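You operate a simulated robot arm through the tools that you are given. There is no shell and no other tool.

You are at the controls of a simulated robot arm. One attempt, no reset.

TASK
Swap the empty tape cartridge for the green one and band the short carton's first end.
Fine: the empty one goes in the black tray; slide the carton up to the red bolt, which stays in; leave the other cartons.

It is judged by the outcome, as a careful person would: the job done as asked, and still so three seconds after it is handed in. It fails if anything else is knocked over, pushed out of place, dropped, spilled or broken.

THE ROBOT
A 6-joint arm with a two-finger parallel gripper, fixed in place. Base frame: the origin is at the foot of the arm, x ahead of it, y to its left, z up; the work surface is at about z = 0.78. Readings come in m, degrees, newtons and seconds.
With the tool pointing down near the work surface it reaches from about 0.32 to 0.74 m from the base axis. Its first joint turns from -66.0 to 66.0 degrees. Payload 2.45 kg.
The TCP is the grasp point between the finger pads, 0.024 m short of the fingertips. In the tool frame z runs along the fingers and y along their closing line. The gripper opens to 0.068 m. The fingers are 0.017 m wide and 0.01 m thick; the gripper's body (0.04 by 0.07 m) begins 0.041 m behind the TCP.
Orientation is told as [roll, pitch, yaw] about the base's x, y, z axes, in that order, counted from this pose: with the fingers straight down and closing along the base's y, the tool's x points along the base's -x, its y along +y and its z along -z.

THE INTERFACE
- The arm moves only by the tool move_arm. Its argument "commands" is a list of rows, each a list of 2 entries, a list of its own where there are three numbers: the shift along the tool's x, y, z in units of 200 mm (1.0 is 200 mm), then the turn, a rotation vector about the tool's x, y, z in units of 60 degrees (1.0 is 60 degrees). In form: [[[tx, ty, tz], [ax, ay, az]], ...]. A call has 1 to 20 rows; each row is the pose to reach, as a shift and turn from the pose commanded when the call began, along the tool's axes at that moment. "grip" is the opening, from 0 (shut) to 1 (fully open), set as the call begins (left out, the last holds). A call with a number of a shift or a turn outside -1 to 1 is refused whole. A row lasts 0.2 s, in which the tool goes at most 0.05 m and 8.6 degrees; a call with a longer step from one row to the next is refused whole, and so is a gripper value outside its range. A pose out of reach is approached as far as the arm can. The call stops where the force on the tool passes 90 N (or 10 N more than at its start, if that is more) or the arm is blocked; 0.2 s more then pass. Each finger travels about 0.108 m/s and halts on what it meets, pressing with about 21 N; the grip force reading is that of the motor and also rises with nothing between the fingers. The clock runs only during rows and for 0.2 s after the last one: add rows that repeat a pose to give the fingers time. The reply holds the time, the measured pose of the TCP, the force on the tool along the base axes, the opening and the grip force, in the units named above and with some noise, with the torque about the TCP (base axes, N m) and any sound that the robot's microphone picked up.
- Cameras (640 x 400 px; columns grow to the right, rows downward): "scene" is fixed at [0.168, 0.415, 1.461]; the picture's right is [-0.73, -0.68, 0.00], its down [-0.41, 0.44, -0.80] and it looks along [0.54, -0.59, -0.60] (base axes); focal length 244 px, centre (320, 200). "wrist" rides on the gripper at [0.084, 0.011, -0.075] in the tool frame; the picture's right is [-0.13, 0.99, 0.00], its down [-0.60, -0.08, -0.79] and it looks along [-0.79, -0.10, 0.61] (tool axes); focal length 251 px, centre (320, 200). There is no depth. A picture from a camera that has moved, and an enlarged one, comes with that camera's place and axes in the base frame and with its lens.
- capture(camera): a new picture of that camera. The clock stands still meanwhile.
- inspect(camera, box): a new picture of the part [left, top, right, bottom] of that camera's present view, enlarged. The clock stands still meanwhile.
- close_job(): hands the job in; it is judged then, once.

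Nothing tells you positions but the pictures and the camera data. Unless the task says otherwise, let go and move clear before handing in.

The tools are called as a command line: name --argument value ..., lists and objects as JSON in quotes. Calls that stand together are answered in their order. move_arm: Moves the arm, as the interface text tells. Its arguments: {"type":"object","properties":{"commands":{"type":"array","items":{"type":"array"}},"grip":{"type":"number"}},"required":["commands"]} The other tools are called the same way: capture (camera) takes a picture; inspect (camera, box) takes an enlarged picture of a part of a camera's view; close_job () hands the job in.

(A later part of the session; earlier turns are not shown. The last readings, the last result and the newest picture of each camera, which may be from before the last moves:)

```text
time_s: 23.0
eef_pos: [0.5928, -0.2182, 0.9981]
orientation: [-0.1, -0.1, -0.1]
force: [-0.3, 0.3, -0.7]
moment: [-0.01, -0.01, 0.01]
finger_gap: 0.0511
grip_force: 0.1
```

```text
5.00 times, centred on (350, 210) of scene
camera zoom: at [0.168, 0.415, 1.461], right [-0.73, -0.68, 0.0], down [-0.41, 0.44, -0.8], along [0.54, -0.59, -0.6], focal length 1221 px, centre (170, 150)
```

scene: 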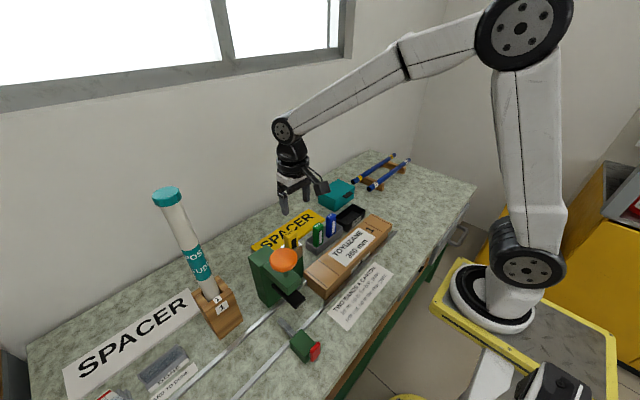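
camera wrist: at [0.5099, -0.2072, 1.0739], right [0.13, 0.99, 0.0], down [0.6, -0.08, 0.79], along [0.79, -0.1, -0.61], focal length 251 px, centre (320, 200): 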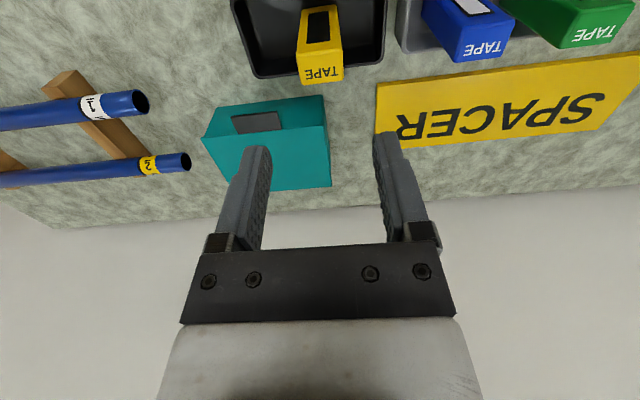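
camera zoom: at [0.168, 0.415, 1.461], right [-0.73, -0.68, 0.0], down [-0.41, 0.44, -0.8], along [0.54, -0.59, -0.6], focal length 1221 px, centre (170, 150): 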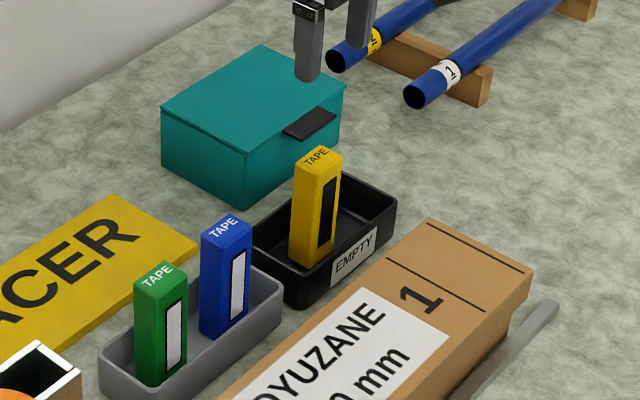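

Yellow stands in the EMPTY tray. Next I move over the green cartridge to refine its position.

move_arm --commands '[[[0.01, 0.2, 0], [0, 0, 0]], [[0.02, 0.4, 0], [0, 0, 0]], [[0.03, 0.6, 0], [0, 0, 0]], [[0.04, 0.8, 0], [0, 0, 0]], [[0.04, 0.94, 0], [0, 0, 0]], [[0.04, 0.94, 0], [0, 0, 0]]]'

capture --camera "wrist"

inspect --camera "wrist" --box '[220, 0, 380, 100]'

```text
time_s: 24.4
eef_pos: [0.5865, -0.031, 0.998]
orientation: [-0.1, -0.1, -0.1]
force: [-0.1, 0.0, 0.5]
moment: [0.03, 0.03, 0.02]
finger_gap: 0.051
grip_force: 0.1
```

```text
taken
camera wrist: at [0.5029, -0.0191, 1.074], right [0.13, 0.99, 0.0], down [0.6, -0.08, 0.79], along [0.79, -0.1, -0.61], focal length 251 px, centre (320, 200)
```

wrist: 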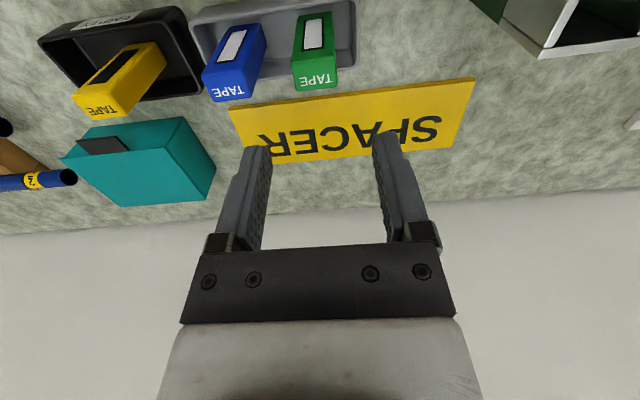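

```text
4.00 times, centred on (300, 50) of wrist
camera zoom: at [0.5029, -0.0191, 1.074], right [0.13, 0.99, 0.0], down [0.6, -0.08, 0.79], along [0.79, -0.1, -0.61], focal length 1006 px, centre (400, 800)
```

zoom: 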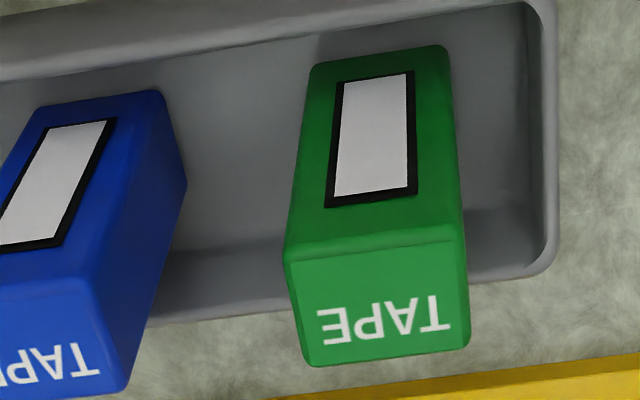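

Green's top is at about (0.588, -0.033, 0.899). Descending with a reduced opening to stay clear of blue.

move_arm --commands '[[[-0.0075, -0.01, 0.2], [0, 0, 0]], [[-0.0075, -0.01, 0.36], [0, 0, 0]], [[-0.0075, -0.01, 0.48], [0, 0, 0]], [[-0.0075, -0.01, 0.57], [0, 0, 0]], [[-0.0075, -0.01, 0.57], [0, 0, 0]]]' --grip 0.7

capture --camera "wrist"

inspect --camera "scene" --box '[280, 170, 380, 260]'

```text
time_s: 25.6
eef_pos: [0.5886, -0.0329, 0.8862]
orientation: [0.0, -0.1, 0.0]
force: [0.2, -0.1, -0.4]
moment: [-0.02, 0.02, -0.02]
finger_gap: 0.0476
grip_force: 0.1
```

```text
taken
camera wrist: at [0.5043, -0.0209, 0.9606], right [0.13, 0.99, 0.0], down [0.6, -0.08, 0.79], along [0.79, -0.1, -0.61], focal length 251 px, centre (320, 200)
```

wrist: 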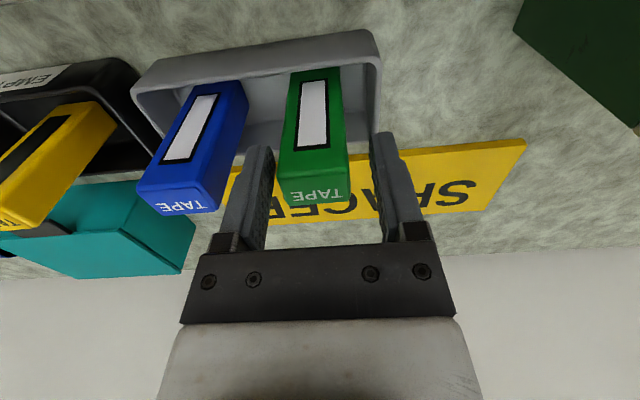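

```text
4.44 times, centred on (330, 215) of scene
camera zoom: at [0.168, 0.415, 1.461], right [-0.73, -0.68, 0.0], down [-0.41, 0.44, -0.8], along [0.54, -0.59, -0.6], focal length 1085 px, centre (276, 133)
```

zoom: 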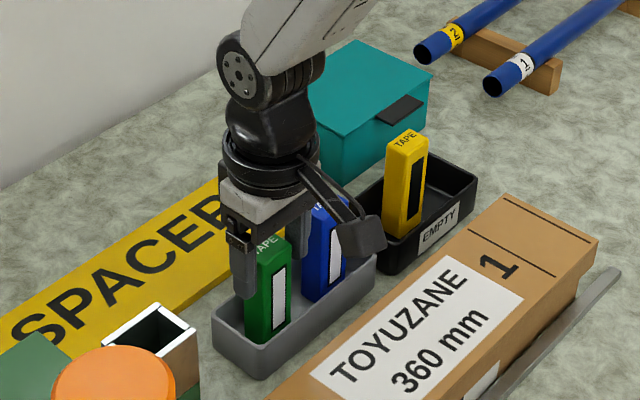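

Before closing I'll check where the cartridge sits along the fingers.

inspect --camera "wrist" --box '[240, 50, 400, 240]'

inspect --camera "scene" --box '[320, 200, 360, 250]'

inspect --camera "scene" --box '[325, 215, 355, 240]'

```text
2.11 times, centred on (320, 145) of wrist
camera zoom: at [0.5043, -0.0209, 0.9606], right [0.13, 0.99, 0.0], down [0.6, -0.08, 0.79], along [0.79, -0.1, -0.61], focal length 529 px, centre (320, 316)
```

zoom: 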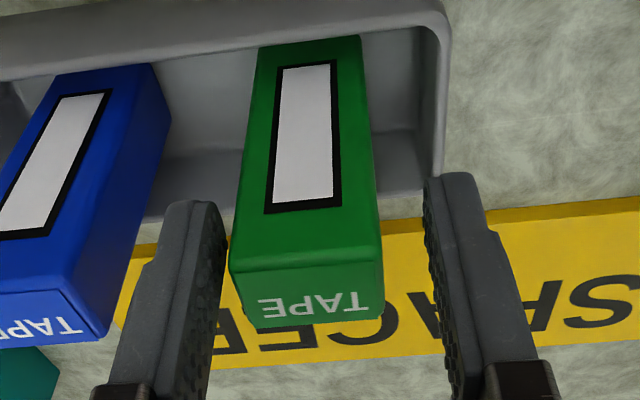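

```text
8.00 times, centred on (340, 225) of scene
camera zoom: at [0.168, 0.415, 1.461], right [-0.73, -0.68, 0.0], down [-0.41, 0.44, -0.8], along [0.54, -0.59, -0.6], focal length 1954 px, centre (160, 0)
```

zoom: 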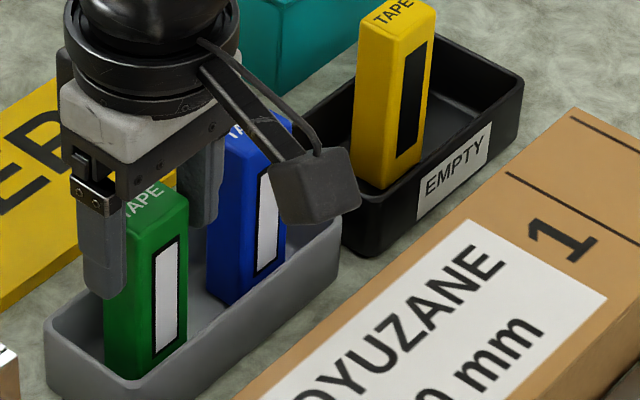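

```text
16.00 times, centred on (340, 228) of scene
camera zoom: at [0.168, 0.415, 1.461], right [-0.73, -0.68, 0.0], down [-0.41, 0.44, -0.8], along [0.54, -0.59, -0.6], focal length 3907 px, centre (0, -240)
```

zoom: 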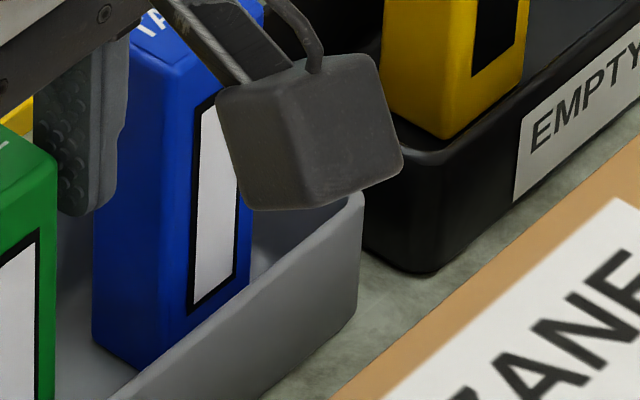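

Green's top is lower than thought (≈0.889), so I'll go 12 mm lower and shift 2 mm in x and -1.5 mm in y to match the yellow grip.

move_arm --commands '[[[-0.01, -0.0075, 0.03], [0, 0, 0]], [[-0.01, -0.0075, 0.06], [0, 0, 0]], [[-0.01, -0.0075, 0.06], [0, 0, 0]]]'

inspect --camera "wrist" --box '[240, 60, 400, 240]'

```text
time_s: 26.4
eef_pos: [0.5902, -0.0337, 0.8741]
orientation: [-0.1, -0.1, 0.0]
force: [0.7, -0.3, -0.7]
moment: [0.0, -0.01, 0.03]
finger_gap: 0.0475
grip_force: 0.1
```

```text
2.22 times, centred on (320, 150) of wrist
camera zoom: at [0.5063, -0.0226, 0.9484], right [0.13, 0.99, 0.0], down [0.6, -0.08, 0.79], along [0.79, -0.1, -0.61], focal length 559 px, centre (320, 311)
```

zoom: 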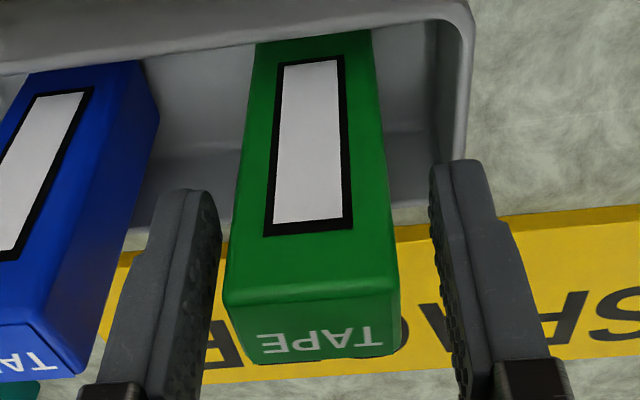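

The view now matches the yellow grip almost exactly; just a 1.4 mm shift in -y, then close.

move_arm --commands '[[[0, -0.007, 0], [0, 0, 0]], [[0, -0.007, 0], [0, 0, 0]]]'

move_arm --commands '[[[0, 0, 0], [0, 0, 0]], [[0, 0, 0], [0, 0, 0]], [[0, 0, 0], [0, 0, 0]]]' --grip 0.0

move_arm --commands '[[[0, 0, -0.05], [0, 0, 0]], [[0, 0, -0.15], [0, 0, 0]], [[0, 0, -0.35], [0, 0, 0]], [[0, 0, -0.55], [0, 0, 0]], [[0, 0, -0.75], [0, 0, 0]], [[0, 0, -0.95], [0, 0, 0]], [[0, 0, -0.95], [0, 0, 0]]]'

inspect --camera "wrist" --box '[240, 60, 400, 240]'

inspect --camera "scene" --box '[250, 150, 390, 290]'

```text
time_s: 27.0
eef_pos: [0.5895, -0.0354, 0.8728]
orientation: [-0.1, -0.2, 0.0]
force: [0.3, -0.3, 0.1]
moment: [0.01, 0.0, -0.01]
finger_gap: 0.0473
grip_force: 0.0
```

```text
time_s: 27.8
eef_pos: [0.5897, -0.0346, 0.8733]
orientation: [0.0, -0.2, 0.0]
force: [-0.7, -0.1, 0.1]
moment: [0.01, 0.01, 0.01]
finger_gap: 0.0333
grip_force: 20.5
```

```text
time_s: 29.4
eef_pos: [0.5888, -0.0351, 1.0626]
orientation: [0.0, -0.1, 0.0]
force: [-0.8, 0.6, -0.9]
moment: [-0.03, -0.02, 0.01]
finger_gap: 0.0334
grip_force: 20.9
```

```text
2.22 times, centred on (320, 150) of wrist
camera zoom: at [0.5054, -0.0244, 1.1381], right [0.13, 0.99, 0.0], down [0.6, -0.08, 0.79], along [0.79, -0.1, -0.61], focal length 559 px, centre (320, 311)
```

zoom: 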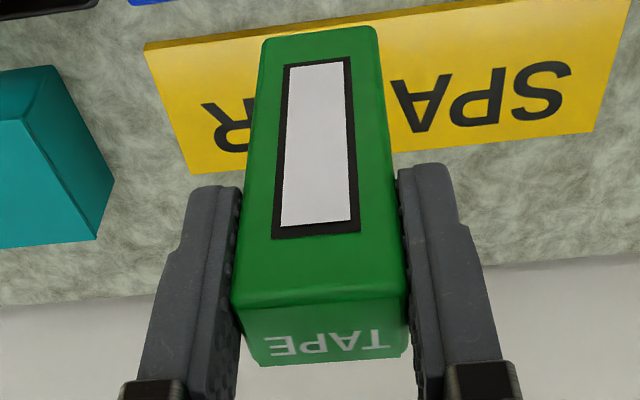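

```text
2.86 times, centred on (320, 220) of scene
camera zoom: at [0.168, 0.415, 1.461], right [-0.73, -0.68, 0.0], down [-0.41, 0.44, -0.8], along [0.54, -0.59, -0.6], focal length 698 px, centre (320, 143)
```

zoom: 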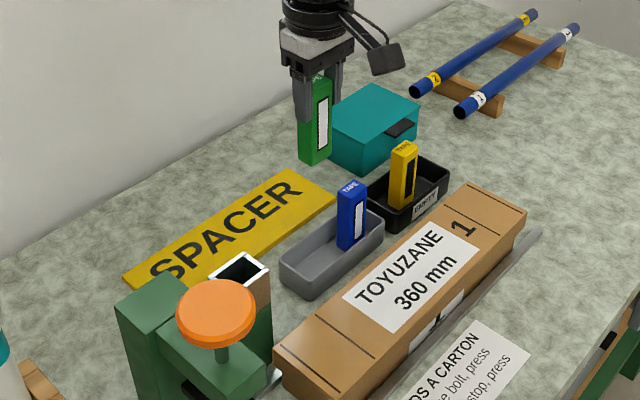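

Green is held exactly as yellow was. Moving it over the sleeve.

move_arm --commands '[[[0.04, 0.2, -0.05], [0, 0, 0]], [[0.08, 0.4, -0.05], [0, 0, 0]], [[0.12, 0.6, -0.05], [0, 0, 0]], [[0.152, 0.754, -0.05], [0, 0, 0]], [[0.152, 0.754, -0.05], [0, 0, 0]], [[0.152, 0.754, 0.05], [0, 0, 0]], [[0.152, 0.754, 0.15], [0, 0, 0]], [[0.152, 0.754, 0.15], [0, 0, 0]]]'

capture --camera "wrist"

inspect --camera "wrist" --box '[270, 30, 370, 130]'

inspect --camera "scene" --box '[250, 190, 340, 290]'

```text
time_s: 31.2
eef_pos: [0.5573, 0.1165, 1.0318]
orientation: [0.1, -0.1, 0.0]
force: [-0.3, 0.1, -0.1]
moment: [0.0, 0.02, -0.02]
finger_gap: 0.0336
grip_force: 21.0
```

```text
taken
camera wrist: at [0.4747, 0.1264, 1.1078], right [0.13, 0.99, 0.0], down [0.6, -0.08, 0.79], along [0.79, -0.1, -0.61], focal length 251 px, centre (320, 200)
```

wrist: 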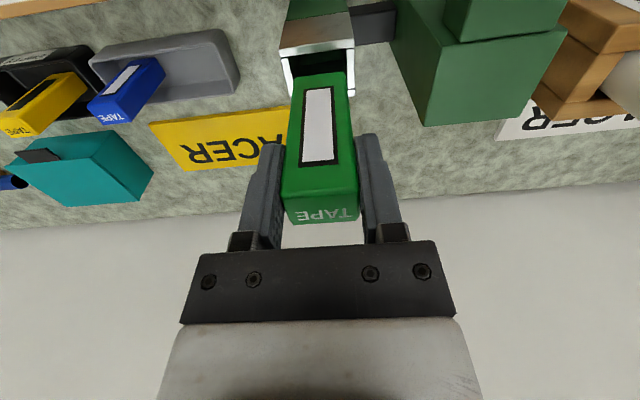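

```text
4.00 times, centred on (320, 80) of wrist
camera zoom: at [0.4747, 0.1264, 1.1078], right [0.13, 0.99, 0.0], down [0.6, -0.08, 0.79], along [0.79, -0.1, -0.61], focal length 1006 px, centre (320, 680)
```

zoom: 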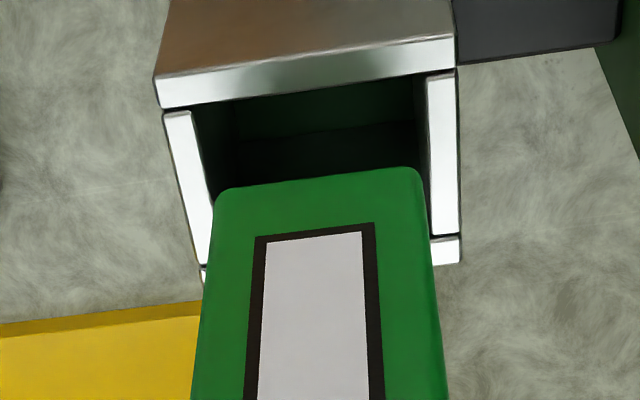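

```text
4.00 times, centred on (295, 240) of scene
camera zoom: at [0.168, 0.415, 1.461], right [-0.73, -0.68, 0.0], down [-0.41, 0.44, -0.8], along [0.54, -0.59, -0.6], focal length 977 px, centre (420, 40)
```

zoom: 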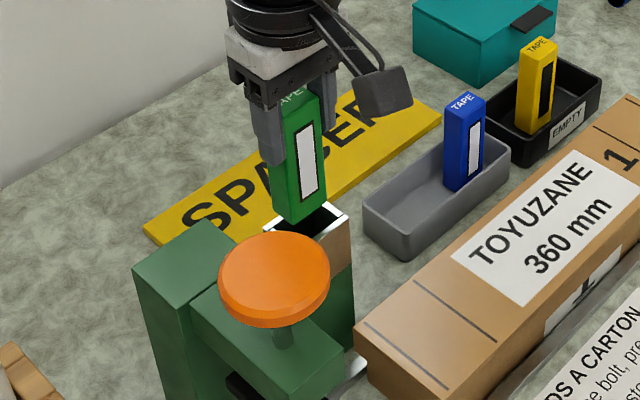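

Aligned within the sleeve's play. Lowering in stages while watching force.

move_arm --commands '[[[0, 0, 0.04], [0, 0, 0]], [[0, 0, 0.08], [0, 0, 0]], [[0, 0, 0.12], [0, 0, 0]], [[0, 0, 0.15], [0, 0, 0]]]'

inspect --camera "wrist" --box '[260, 50, 380, 170]'

inspect --camera "scene" --box '[270, 200, 330, 280]'

```text
time_s: 32.2
eef_pos: [0.5598, 0.1167, 1.0028]
orientation: [0.1, -0.1, 0.1]
force: [-0.5, 0.7, 16.5]
moment: [0.0, -0.25, -0.01]
finger_gap: 0.0335
grip_force: 21.6
```

```text
3.33 times, centred on (320, 110) of wrist
camera zoom: at [0.4758, 0.127, 1.0779], right [0.13, 0.99, 0.0], down [0.6, -0.08, 0.8], along [0.79, -0.1, -0.61], focal length 838 px, centre (320, 500)
```

zoom: 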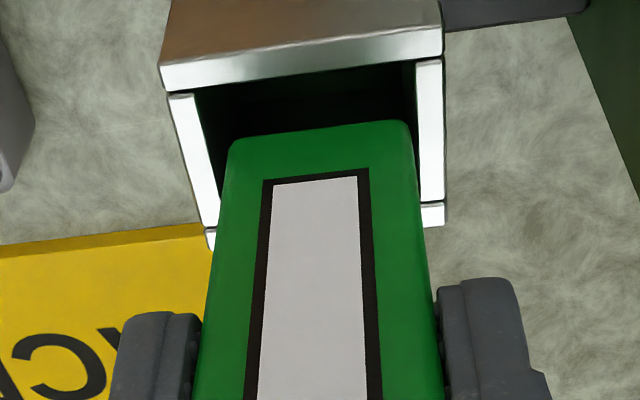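

```text
5.00 times, centred on (300, 240) of scene
camera zoom: at [0.1677, 0.415, 1.4611], right [-0.73, -0.68, 0.0], down [-0.41, 0.44, -0.8], along [0.54, -0.59, -0.6], focal length 1221 px, centre (420, 0)
```

zoom: 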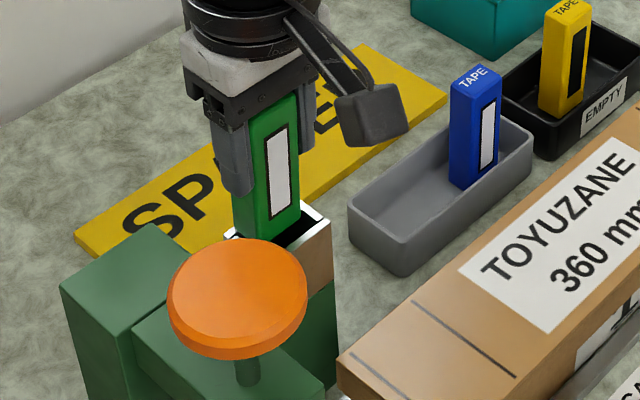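

The rear edge landed on the sleeve's back rim (moment shows contact on the +x side). I'll lift 6 mm, shift 5 mm toward -x and 1 mm to -y, and look again.

move_arm --commands '[[[0, 0, -0.03], [0, 0, 0]], [[0.025, -0.005, -0.03], [0, 0, 0]], [[0.025, -0.005, -0.03], [0, 0, 0]]]'

inspect --camera "wrist" --box '[260, 50, 380, 170]'

inspect --camera "wrist" --box '[240, 60, 400, 240]'

```text
time_s: 33.0
eef_pos: [0.5537, 0.1139, 1.0083]
orientation: [-0.1, 0.0, 0.0]
force: [0.6, -1.4, -1.0]
moment: [-0.01, 0.01, 0.0]
finger_gap: 0.0337
grip_force: 21.2
```

```text
3.33 times, centred on (320, 110) of wrist
camera zoom: at [0.4702, 0.1258, 1.0836], right [0.13, 0.99, 0.0], down [0.6, -0.08, 0.79], along [0.79, -0.1, -0.61], focal length 838 px, centre (320, 500)
```

zoom: 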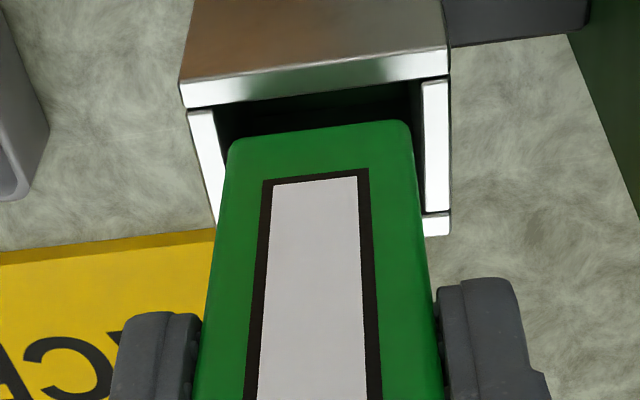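

```text
2.22 times, centred on (320, 150) of wrist
camera zoom: at [0.4702, 0.1258, 1.0836], right [0.13, 0.99, 0.0], down [0.6, -0.08, 0.79], along [0.79, -0.1, -0.61], focal length 559 px, centre (320, 311)
```

zoom: 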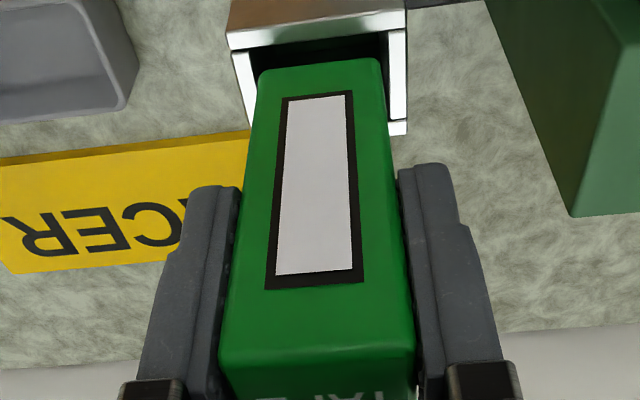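

The cartridge slid about 15 mm up in the grip, and the rim is really near z 0.94. It now looks centred over the opening (x 0.547–0.568 within 0.5445–0.571). Lowering gently.

move_arm --commands '[[[0, 0, 0.015], [0, 0, 0]], [[0, 0, 0.03], [0, 0, 0]], [[0, 0, 0.045], [0, 0, 0]], [[0, 0, 0.06], [0, 0, 0]]]'

inspect --camera "wrist" --box '[260, 50, 380, 170]'

```text
time_s: 34.0
eef_pos: [0.5543, 0.115, 0.9968]
orientation: [0.0, -0.1, -0.1]
force: [0.2, -0.4, -0.7]
moment: [0.04, -0.01, -0.03]
finger_gap: 0.0335
grip_force: 21.2
```

```text
3.33 times, centred on (320, 110) of wrist
camera zoom: at [0.4703, 0.1255, 1.072], right [0.13, 0.99, 0.0], down [0.6, -0.08, 0.79], along [0.79, -0.1, -0.61], focal length 838 px, centre (320, 500)
```

zoom: 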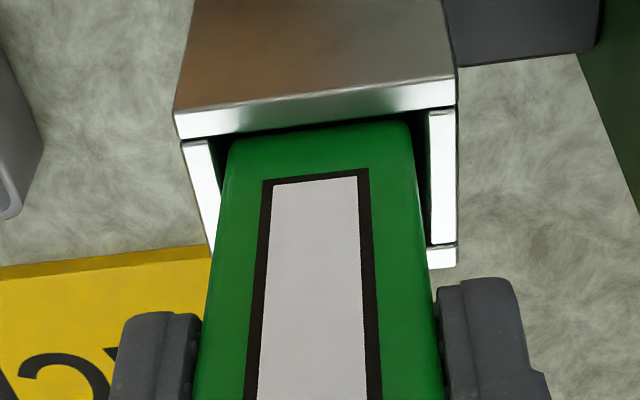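

No contact force so far. Continuing down in small steps.

move_arm --commands '[[[0, 0, 0.01], [0, 0, 0]], [[0, 0, 0.02], [0, 0, 0]], [[0, 0, 0.03], [0, 0, 0]]]'

inspect --camera "wrist" --box '[260, 50, 380, 170]'

inspect --camera "scene" --box '[270, 200, 330, 280]'

```text
time_s: 34.8
eef_pos: [0.5532, 0.115, 0.991]
orientation: [0.0, -0.1, 0.0]
force: [0.0, -0.6, -0.7]
moment: [-0.04, -0.03, -0.02]
finger_gap: 0.0335
grip_force: 20.7
```

```text
3.33 times, centred on (320, 110) of wrist
camera zoom: at [0.4704, 0.1255, 1.0659], right [0.13, 0.99, 0.0], down [0.6, -0.08, 0.79], along [0.79, -0.1, -0.61], focal length 838 px, centre (320, 500)
```

zoom: 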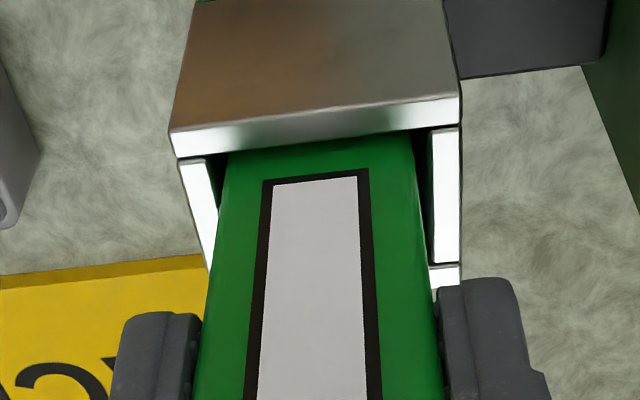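

```text
5.00 times, centred on (300, 240) of scene
camera zoom: at [0.168, 0.415, 1.461], right [-0.73, -0.68, 0.0], down [-0.41, 0.44, -0.8], along [0.54, -0.59, -0.6], focal length 1221 px, centre (420, 0)
```

zoom: 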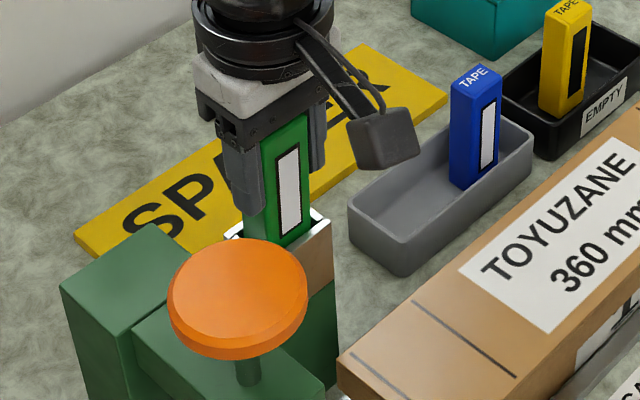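

It's in the sleeve without resistance. Continuing to just above where the fingertips would meet the rim.

move_arm --commands '[[[0, 0, 0.025], [0, 0, 0]], [[0, 0, 0.05], [0, 0, 0]], [[0, 0, 0.075], [0, 0, 0]], [[0, 0, 0.1], [0, 0, 0]]]'

capture --camera "wrist"

```text
time_s: 35.8
eef_pos: [0.5543, 0.1143, 0.9713]
orientation: [0.0, -0.2, 0.0]
force: [0.4, 1.0, -0.1]
moment: [0.0, -0.01, -0.03]
finger_gap: 0.0337
grip_force: 20.9
```

```text
taken
camera wrist: at [0.4703, 0.1257, 1.0459], right [0.13, 0.99, 0.0], down [0.6, -0.08, 0.79], along [0.79, -0.1, -0.61], focal length 251 px, centre (320, 200)
```

wrist: 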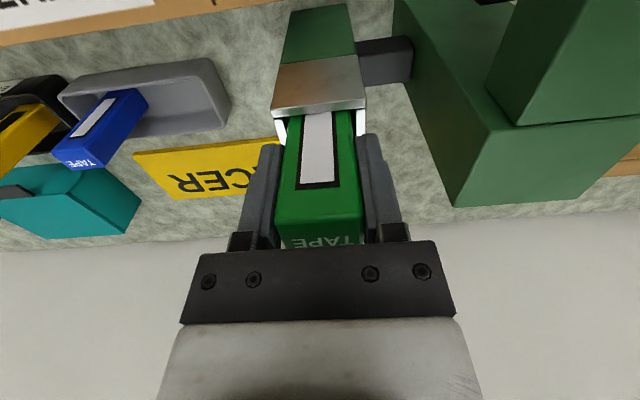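

Releasing slightly so the cartridge settles the last millimetres in the sleeve.

move_arm --commands '[[[0, 0, 0.01], [0, 0, 0]], [[0, 0, 0.01], [0, 0, 0]]]'

move_arm --commands '[[[0, 0, 0], [0, 0, 0]], [[0, 0, 0], [0, 0, 0]]]' --grip 0.65

capture --camera "wrist"

inspect --camera "scene" --box '[270, 200, 330, 280]'

```text
time_s: 36.4
eef_pos: [0.5537, 0.1143, 0.9684]
orientation: [0.0, -0.2, 0.0]
force: [-0.6, 0.4, -1.0]
moment: [-0.01, 0.01, -0.01]
finger_gap: 0.0338
grip_force: 21.6
```

```text
time_s: 37.0
eef_pos: [0.5537, 0.114, 0.9678]
orientation: [-0.1, 0.0, 0.0]
force: [-1.2, 0.0, -0.9]
moment: [0.04, 0.01, 0.0]
finger_gap: 0.0442
grip_force: 0.0
```

```text
taken
camera wrist: at [0.4704, 0.1256, 1.0442], right [0.13, 0.99, 0.0], down [0.6, -0.08, 0.79], along [0.79, -0.1, -0.61], focal length 251 px, centre (320, 200)
```

wrist: 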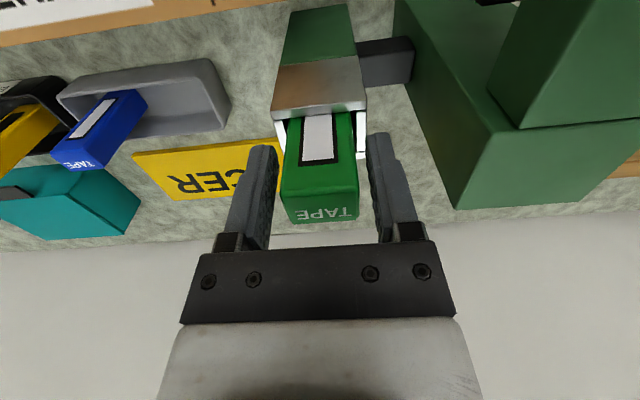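

```text
5.00 times, centred on (300, 240) of scene
camera zoom: at [0.168, 0.415, 1.461], right [-0.73, -0.68, 0.0], down [-0.41, 0.44, -0.8], along [0.54, -0.59, -0.6], focal length 1221 px, centre (420, 0)
```

zoom: 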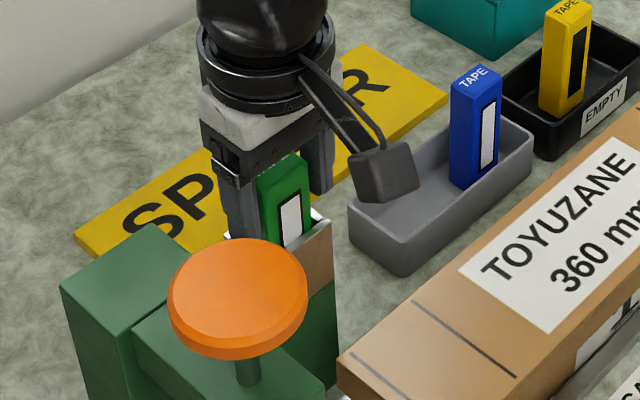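

Green has dropped to the level yellow had. Rising to compare with the earlier picture.

move_arm --commands '[[[0, 0, -0.1], [0, 0, 0]], [[0, 0, -0.3], [0, 0, 0]], [[0.05, 0, -0.5], [0, 0, 0]], [[0.14, 0, -0.72], [0, 0, 0]], [[0.14, 0, -0.72], [0, 0, 0]]]'

inspect --camera "wrist" --box '[280, 0, 380, 115]'

inspect --camera "scene" --box '[265, 215, 305, 285]'

```text
time_s: 38.2
eef_pos: [0.5242, 0.1138, 1.1132]
orientation: [0.1, -0.1, 0.0]
force: [-0.6, 0.1, 0.0]
moment: [0.02, -0.01, 0.01]
finger_gap: 0.0443
grip_force: 0.2
```

```text
3.48 times, centred on (330, 58) of wrist
camera zoom: at [0.4417, 0.1249, 1.1887], right [0.13, 0.99, 0.0], down [0.6, -0.08, 0.79], along [0.79, -0.1, -0.61], focal length 875 px, centre (285, 696)
```

zoom: 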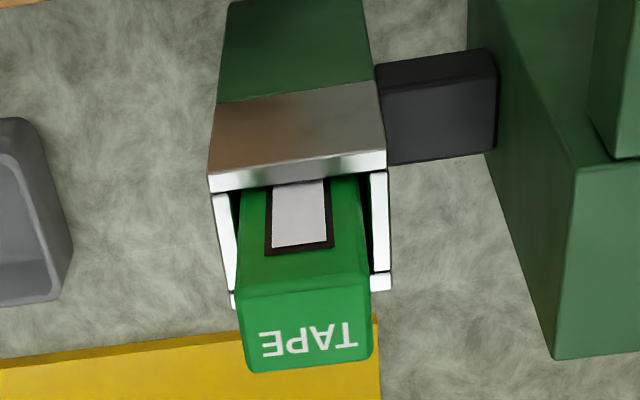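

```text
5.71 times, centred on (285, 250) of scene
camera zoom: at [0.168, 0.415, 1.461], right [-0.73, -0.68, 0.0], down [-0.41, 0.44, -0.8], along [0.54, -0.59, -0.6], focal length 1395 px, centre (520, -86)
```

zoom: 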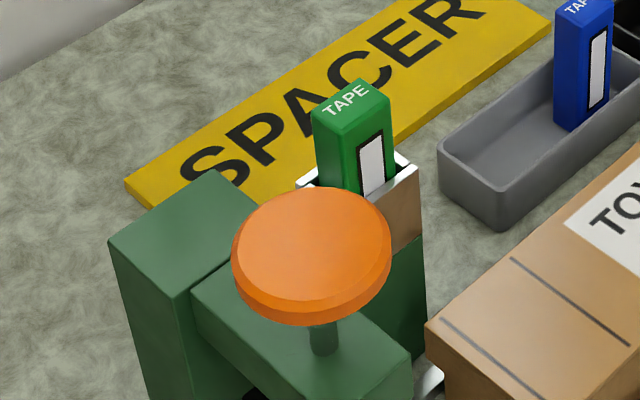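

The green cartridge looks seated exactly like the old one. Next I'll go view the carton's far (-y) end to decide how to push it.

move_arm --commands '[[[0.1, -0.2, 0], [0, 0, 0]], [[0.2, -0.4, 0], [0, 0, 0]], [[0.3, -0.6, 0], [0, 0, 0]], [[0.4, -0.8, 0], [0, 0, 0]], [[0.5, -1.0, 0], [0, 0, 0]]]' --grip 0.3

move_arm --commands '[[[0, -0.2, 0], [0, 0, -0.1]], [[0, -0.4, 0], [0, 0, -0.2]], [[0, -0.6, 0], [0, 0, -0.3]], [[0, -0.8, 0], [0, 0, -0.4]], [[0, -1.0, 0], [0, 0, -0.5]], [[0, -1.0, 0], [0, 0, -0.64]], [[0, -1.0, 0], [0, 0, -0.78]], [[0, -1.0, 0], [0, 0, -0.9]], [[0, -1.0, 0], [0, 0, -1.0]], [[0, -1.0, 0], [0, 0, -1.0]]]'

capture --camera "wrist"

capture --camera "scene"

```text
time_s: 39.4
eef_pos: [0.4252, -0.0861, 1.1125]
orientation: [0.0, -0.1, 0.0]
force: [0.2, -1.1, -0.4]
moment: [0.01, 0.02, 0.01]
finger_gap: 0.0202
grip_force: 0.0
```

```text
time_s: 41.6
eef_pos: [0.4249, -0.2854, 1.1129]
orientation: [-0.1, -0.1, 60.0]
force: [-0.2, -1.4, 0.9]
moment: [0.0, -0.04, 0.0]
finger_gap: 0.0201
grip_force: 0.1
```

```text
taken
camera wrist: at [0.3746, -0.3529, 1.1875], right [-0.79, 0.61, 0.0], down [0.37, 0.48, 0.79], along [0.48, 0.63, -0.61], focal length 251 px, centre (320, 200)
```

wrist: 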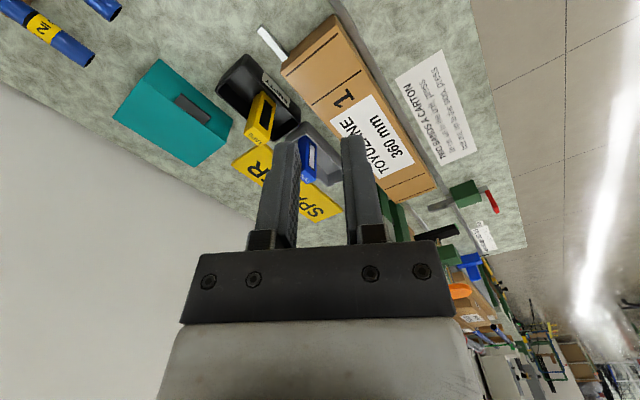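

```text
taken
```

scene: 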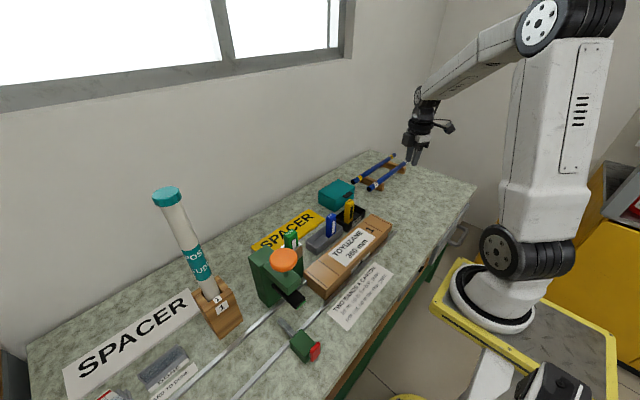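

move_arm --commands '[[[0.08, -0.09, 0], [0, 0, -0.125]], [[0.16, -0.18, 0], [0, 0, -0.25]], [[0.24, -0.27, 0], [0, 0, -0.375]], [[0.315, -0.355, 0], [0, 0, -0.5]], [[0.315, -0.355, 0], [0, 0, -0.5]]]'

capture --camera "wrist"

inspect --camera "wrist" --box '[220, 0, 420, 130]'

```text
time_s: 42.8
eef_pos: [0.4549, -0.3768, 1.112]
orientation: [-0.1, -0.1, 90.1]
force: [-0.4, 0.7, -0.4]
moment: [-0.03, -0.02, -0.02]
finger_gap: 0.0204
grip_force: 0.0
```

```text
taken
camera wrist: at [0.4454, -0.4601, 1.1873], right [-0.99, 0.13, 0.0], down [0.08, 0.6, 0.79], along [0.1, 0.79, -0.61], focal length 251 px, centre (320, 200)
```

wrist: 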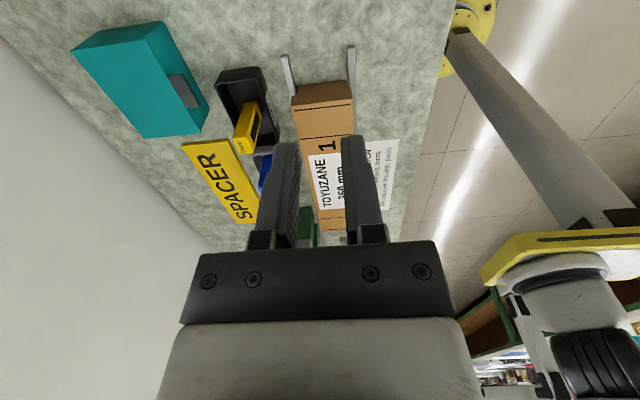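

```text
3.08 times, centred on (320, 65) of wrist
camera zoom: at [0.4454, -0.4601, 1.1873], right [-0.99, 0.13, 0.0], down [0.08, 0.6, 0.79], along [0.1, 0.79, -0.61], focal length 774 px, centre (320, 615)
```

zoom: 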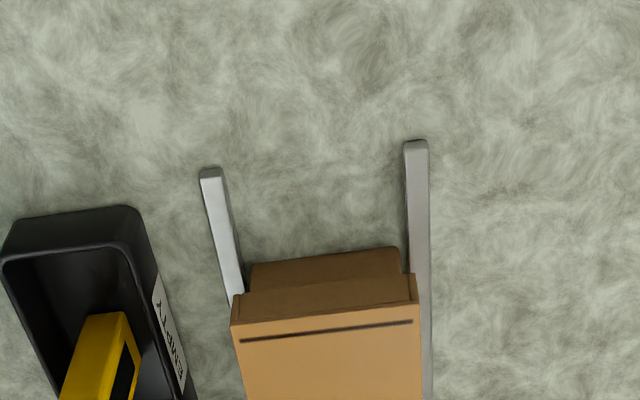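

inspect --camera "wrist" --box '[280, 60, 370, 120]'

```text
6.67 times, centred on (325, 90) of wrist
camera zoom: at [0.4454, -0.4601, 1.1873], right [-0.99, 0.13, 0.0], down [0.08, 0.6, 0.79], along [0.1, 0.79, -0.61], focal length 1676 px, centre (287, 933)
```

zoom: 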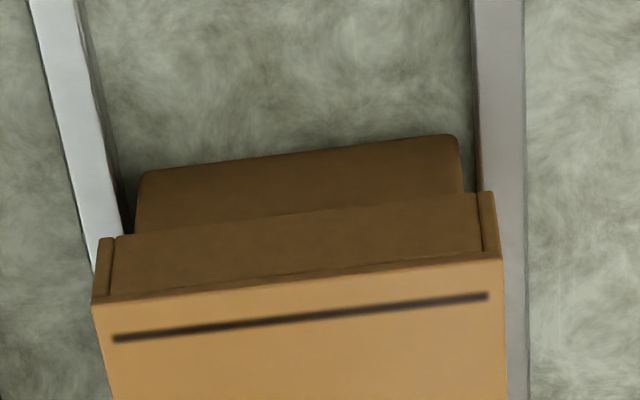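

The lid overhangs the base by ~2 mm at the end (lid z 0.815–0.843, base below; carton x 0.424–0.514, end at y ≈ -0.25). I'll tilt the tool 12° so the fingertips lead and push low on the base, then descend behind the end.

move_arm --commands '[[[-0.065, -0.0175, 0.2], [0, -0.05, 0]], [[-0.13, -0.035, 0.4], [0, -0.1, 0]], [[-0.195, -0.0525, 0.6], [0, -0.15, 0]], [[-0.26, -0.07, 0.8], [0, -0.2, 0]], [[-0.26, -0.07, 1.0], [0, -0.2, 0]], [[-0.26, -0.07, 1.0], [0, -0.2, 0]]]'

capture --camera "wrist"

capture --camera "scene"

```text
time_s: 44.2
eef_pos: [0.4704, -0.323, 0.9131]
orientation: [-0.1, -12.1, 90.0]
force: [0.6, -0.3, 0.5]
moment: [-0.03, -0.01, 0.02]
finger_gap: 0.0204
grip_force: 0.0
```

```text
taken
camera wrist: at [0.4598, -0.4212, 0.9692], right [-0.99, 0.13, 0.03], down [0.08, 0.43, 0.9], along [0.1, 0.9, -0.43], focal length 251 px, centre (320, 200)
```

wrist: 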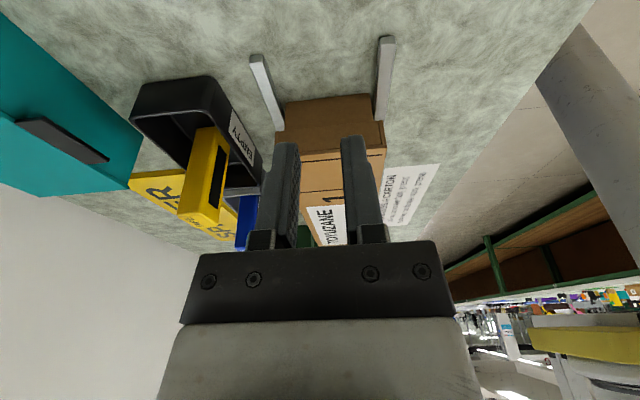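

```text
taken
```

scene: 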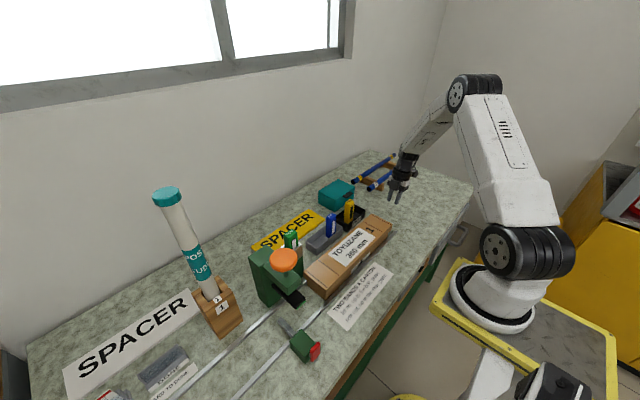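

move_arm --commands '[[[0.03, 0, 0.14], [0, 0, 0]], [[0.06, 0, 0.28], [0, 0, 0]], [[0.08, 0, 0.38], [0, 0, 0]], [[0.095, 0, 0.447], [0, 0, 0]], [[0.095, 0, 0.447], [0, 0, 0]]]'

capture --camera "wrist"

inspect --camera "scene" --box '[330, 150, 450, 250]'

```text
time_s: 45.4
eef_pos: [0.4702, -0.3233, 0.8202]
orientation: [-0.2, -12.1, 90.1]
force: [-0.4, -0.5, -1.0]
moment: [0.02, 0.0, 0.02]
finger_gap: 0.0204
grip_force: 0.1
```

```text
taken
camera wrist: at [0.4596, -0.4212, 0.877], right [-0.99, 0.13, 0.03], down [0.08, 0.43, 0.9], along [0.1, 0.9, -0.43], focal length 251 px, centre (320, 200)
```

wrist: 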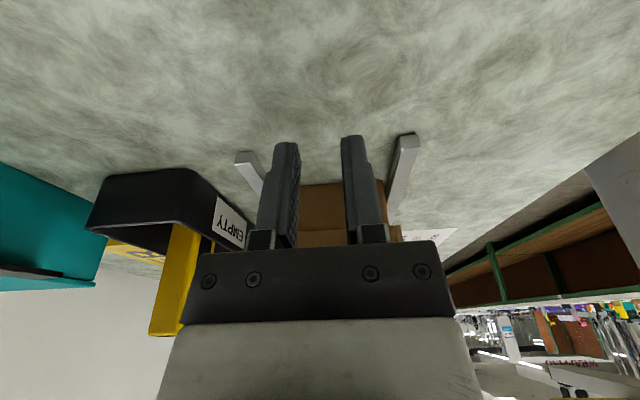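

```text
4.00 times, centred on (390, 200) of scene
camera zoom: at [0.168, 0.415, 1.461], right [-0.73, -0.68, 0.0], down [-0.41, 0.44, -0.8], along [0.54, -0.59, -0.6], focal length 977 px, centre (40, 200)
```

zoom: 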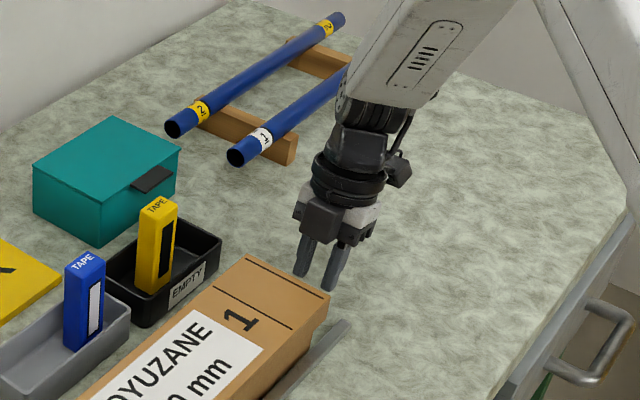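

Now sliding toward +y: first up to near contact, then slowly.

move_arm --commands '[[[-0.073, 0, 0.0156], [0, 0, 0]], [[-0.147, 0, 0.0312], [0, 0, 0]], [[-0.22, 0, 0.0468], [0, 0, 0]], [[-0.269, 0, 0.0572], [0, 0, 0]]]'

move_arm --commands '[[[-0.024, 0, 0.0052], [0, 0, 0]], [[-0.049, 0, 0.0104], [0, 0, 0]], [[-0.073, 0, 0.0156], [0, 0, 0]], [[-0.098, 0, 0.0208], [0, 0, 0]]]'

inspect --camera "scene" --box '[230, 170, 430, 330]'

```text
time_s: 46.4
eef_pos: [0.471, -0.2678, 0.8215]
orientation: [0.0, -12.0, 90.0]
force: [0.0, -0.3, -0.7]
moment: [-0.02, 0.0, 0.03]
finger_gap: 0.0203
grip_force: 0.1
```

```text
time_s: 47.4
eef_pos: [0.4699, -0.2481, 0.8211]
orientation: [-0.1, -12.0, 89.9]
force: [0.5, -0.4, -0.3]
moment: [0.01, 0.02, -0.02]
finger_gap: 0.0203
grip_force: 0.0
```

```text
2.50 times, centred on (330, 250) of scene
camera zoom: at [0.168, 0.415, 1.461], right [-0.73, -0.68, 0.0], down [-0.41, 0.44, -0.8], along [0.54, -0.59, -0.6], focal length 610 px, centre (295, 75)
```

zoom: 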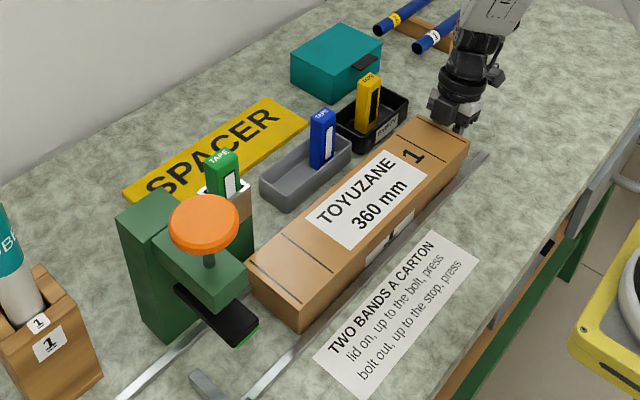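

move_arm --commands '[[[-0.024, 0, 0.0052], [0, 0, 0]], [[-0.049, 0, 0.0104], [0, 0, 0]], [[-0.073, 0, 0.0156], [0, 0, 0]], [[-0.098, 0, 0.0208], [0, 0, 0]]]'

capture --camera "wrist"

inspect --camera "scene" --box '[230, 170, 430, 330]'

```text
time_s: 48.4
eef_pos: [0.4704, -0.2273, 0.8214]
orientation: [-0.2, -12.0, 89.9]
force: [0.1, -1.2, -0.5]
moment: [-0.01, -0.01, 0.0]
finger_gap: 0.0206
grip_force: 0.1
```

```text
taken
camera wrist: at [0.4595, -0.3258, 0.8775], right [-0.99, 0.13, 0.03], down [0.08, 0.43, 0.9], along [0.1, 0.9, -0.43], focal length 251 px, centre (320, 200)
```

wrist: 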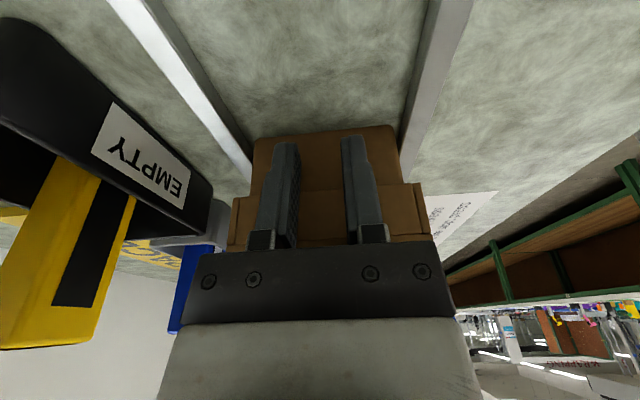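

```text
2.50 times, centred on (330, 250) of scene
camera zoom: at [0.168, 0.415, 1.461], right [-0.73, -0.68, 0.0], down [-0.41, 0.44, -0.8], along [0.54, -0.59, -0.6], focal length 610 px, centre (295, 75)
```

zoom: 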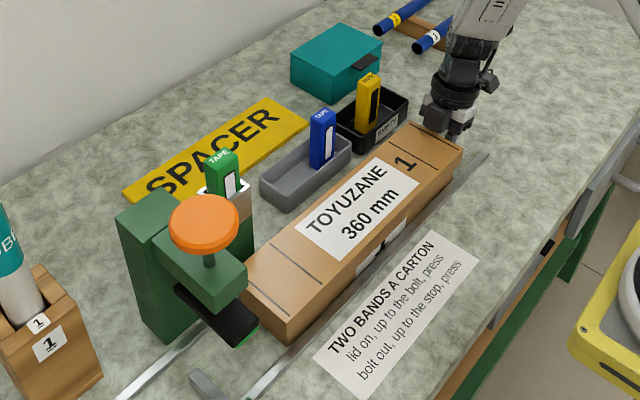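

The carton slides easily with its lid on. About 9 cm remain to the bolt; continuing.

move_arm --commands '[[[-0.049, 0, 0.0104], [0, 0, 0]], [[-0.098, 0, 0.0208], [0, 0, 0]], [[-0.147, 0, 0.0312], [0, 0, 0]], [[-0.196, 0, 0.0416], [0, 0, 0]], [[-0.245, 0, 0.052], [0, 0, 0]], [[-0.293, 0, 0.0624], [0, 0, 0]]]'

inspect --camera "scene" --box '[230, 190, 430, 350]'

```text
time_s: 49.8
eef_pos: [0.4694, -0.1673, 0.8215]
orientation: [-0.1, -12.0, 89.9]
force: [0.6, -0.3, -0.2]
moment: [-0.01, 0.0, 0.01]
finger_gap: 0.0206
grip_force: 0.0
```

```text
2.50 times, centred on (330, 270) of scene
camera zoom: at [0.168, 0.415, 1.461], right [-0.73, -0.68, 0.0], down [-0.41, 0.44, -0.8], along [0.54, -0.59, -0.6], focal length 610 px, centre (295, 25)
```

zoom: 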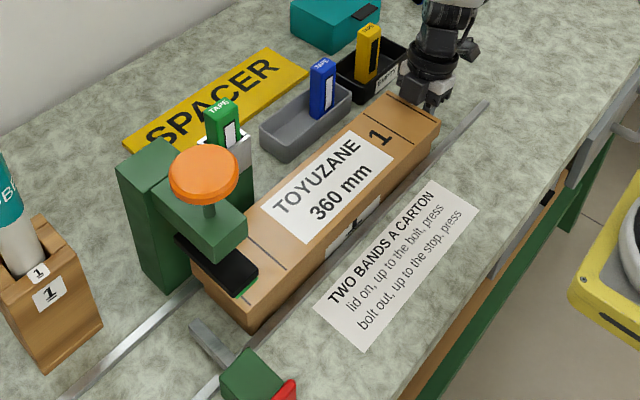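

About 3 cm left. Slow now.

move_arm --commands '[[[-0.024, 0, 0.0052], [0, 0, 0]], [[-0.049, 0, 0.0104], [0, 0, 0]], [[-0.073, 0, 0.0156], [0, 0, 0]], [[-0.098, 0, 0.0208], [0, 0, 0]]]'

inspect --camera "scene" --box '[260, 270, 340, 350]'

```text
time_s: 50.8
eef_pos: [0.4704, -0.1471, 0.822]
orientation: [-0.1, -12.0, 90.0]
force: [0.4, -0.2, 0.5]
moment: [-0.05, -0.03, 0.0]
finger_gap: 0.0204
grip_force: 0.0
```

```text
5.00 times, centred on (300, 310) of scene
camera zoom: at [0.168, 0.415, 1.461], right [-0.73, -0.68, 0.0], down [-0.41, 0.44, -0.8], along [0.54, -0.59, -0.6], focal length 1221 px, centre (420, -350)
```

zoom: 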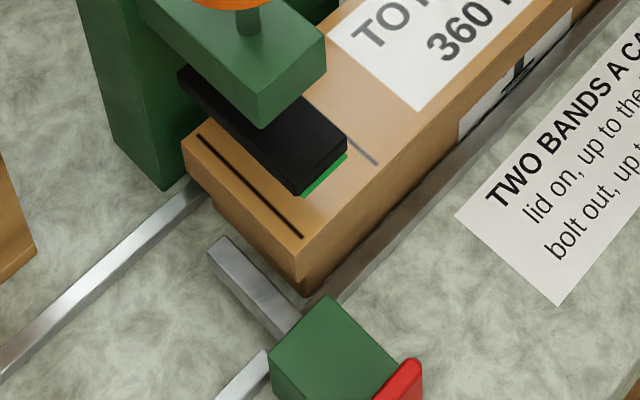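

move_arm --commands '[[[-0.0147, 0, 0.0031], [0, 0, 0]], [[-0.0293, 0, 0.0062], [0, 0, 0]]]'

inspect --camera "scene" --box '[260, 270, 340, 350]'

```text
time_s: 51.4
eef_pos: [0.47, -0.142, 0.8209]
orientation: [-0.1, -12.0, 90.0]
force: [0.5, -0.7, 0.2]
moment: [0.02, 0.0, -0.02]
finger_gap: 0.0203
grip_force: 0.1
```

```text
5.00 times, centred on (300, 310) of scene
camera zoom: at [0.168, 0.415, 1.461], right [-0.73, -0.68, 0.0], down [-0.41, 0.44, -0.8], along [0.54, -0.59, -0.6], focal length 1221 px, centre (420, -350)
```

zoom: 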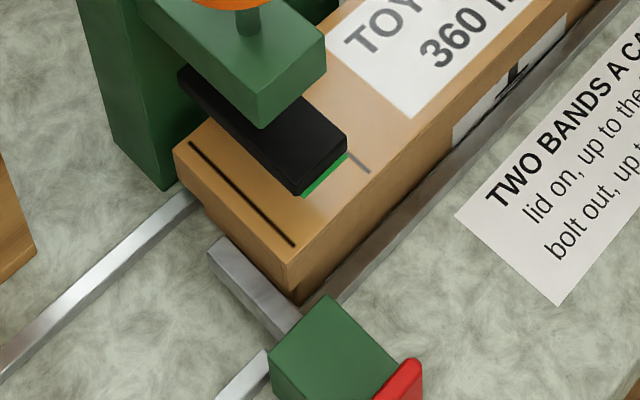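

move_arm --commands '[[[-0.0147, 0, 0.0031], [0, 0, 0]], [[-0.0196, 0, 0.0042], [0, 0, 0]]]'

move_arm --commands '[[[-0.0098, 0, 0.0021], [0, 0, 0]], [[-0.0147, 0, 0.0031], [0, 0, 0]]]'

inspect --camera "scene" --box '[260, 270, 340, 350]'

```text
time_s: 52.0
eef_pos: [0.4691, -0.1381, 0.8205]
orientation: [-0.1, -12.1, 90.1]
force: [-1.0, -0.2, 0.5]
moment: [0.0, 0.02, 0.0]
finger_gap: 0.0206
grip_force: 0.1
```

```text
time_s: 52.6
eef_pos: [0.4696, -0.1355, 0.8201]
orientation: [0.0, -12.0, 89.9]
force: [-0.6, -0.3, 0.0]
moment: [-0.02, 0.0, -0.01]
finger_gap: 0.0203
grip_force: 0.0
```

```text
5.00 times, centred on (300, 310) of scene
camera zoom: at [0.168, 0.415, 1.461], right [-0.73, -0.68, 0.0], down [-0.41, 0.44, -0.8], along [0.54, -0.59, -0.6], focal length 1221 px, centre (420, -350)
```

zoom: 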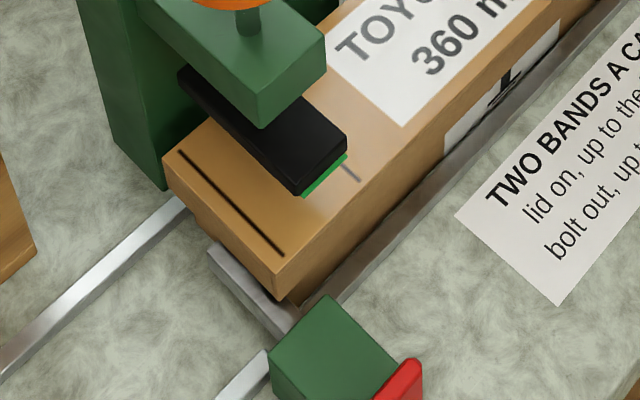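

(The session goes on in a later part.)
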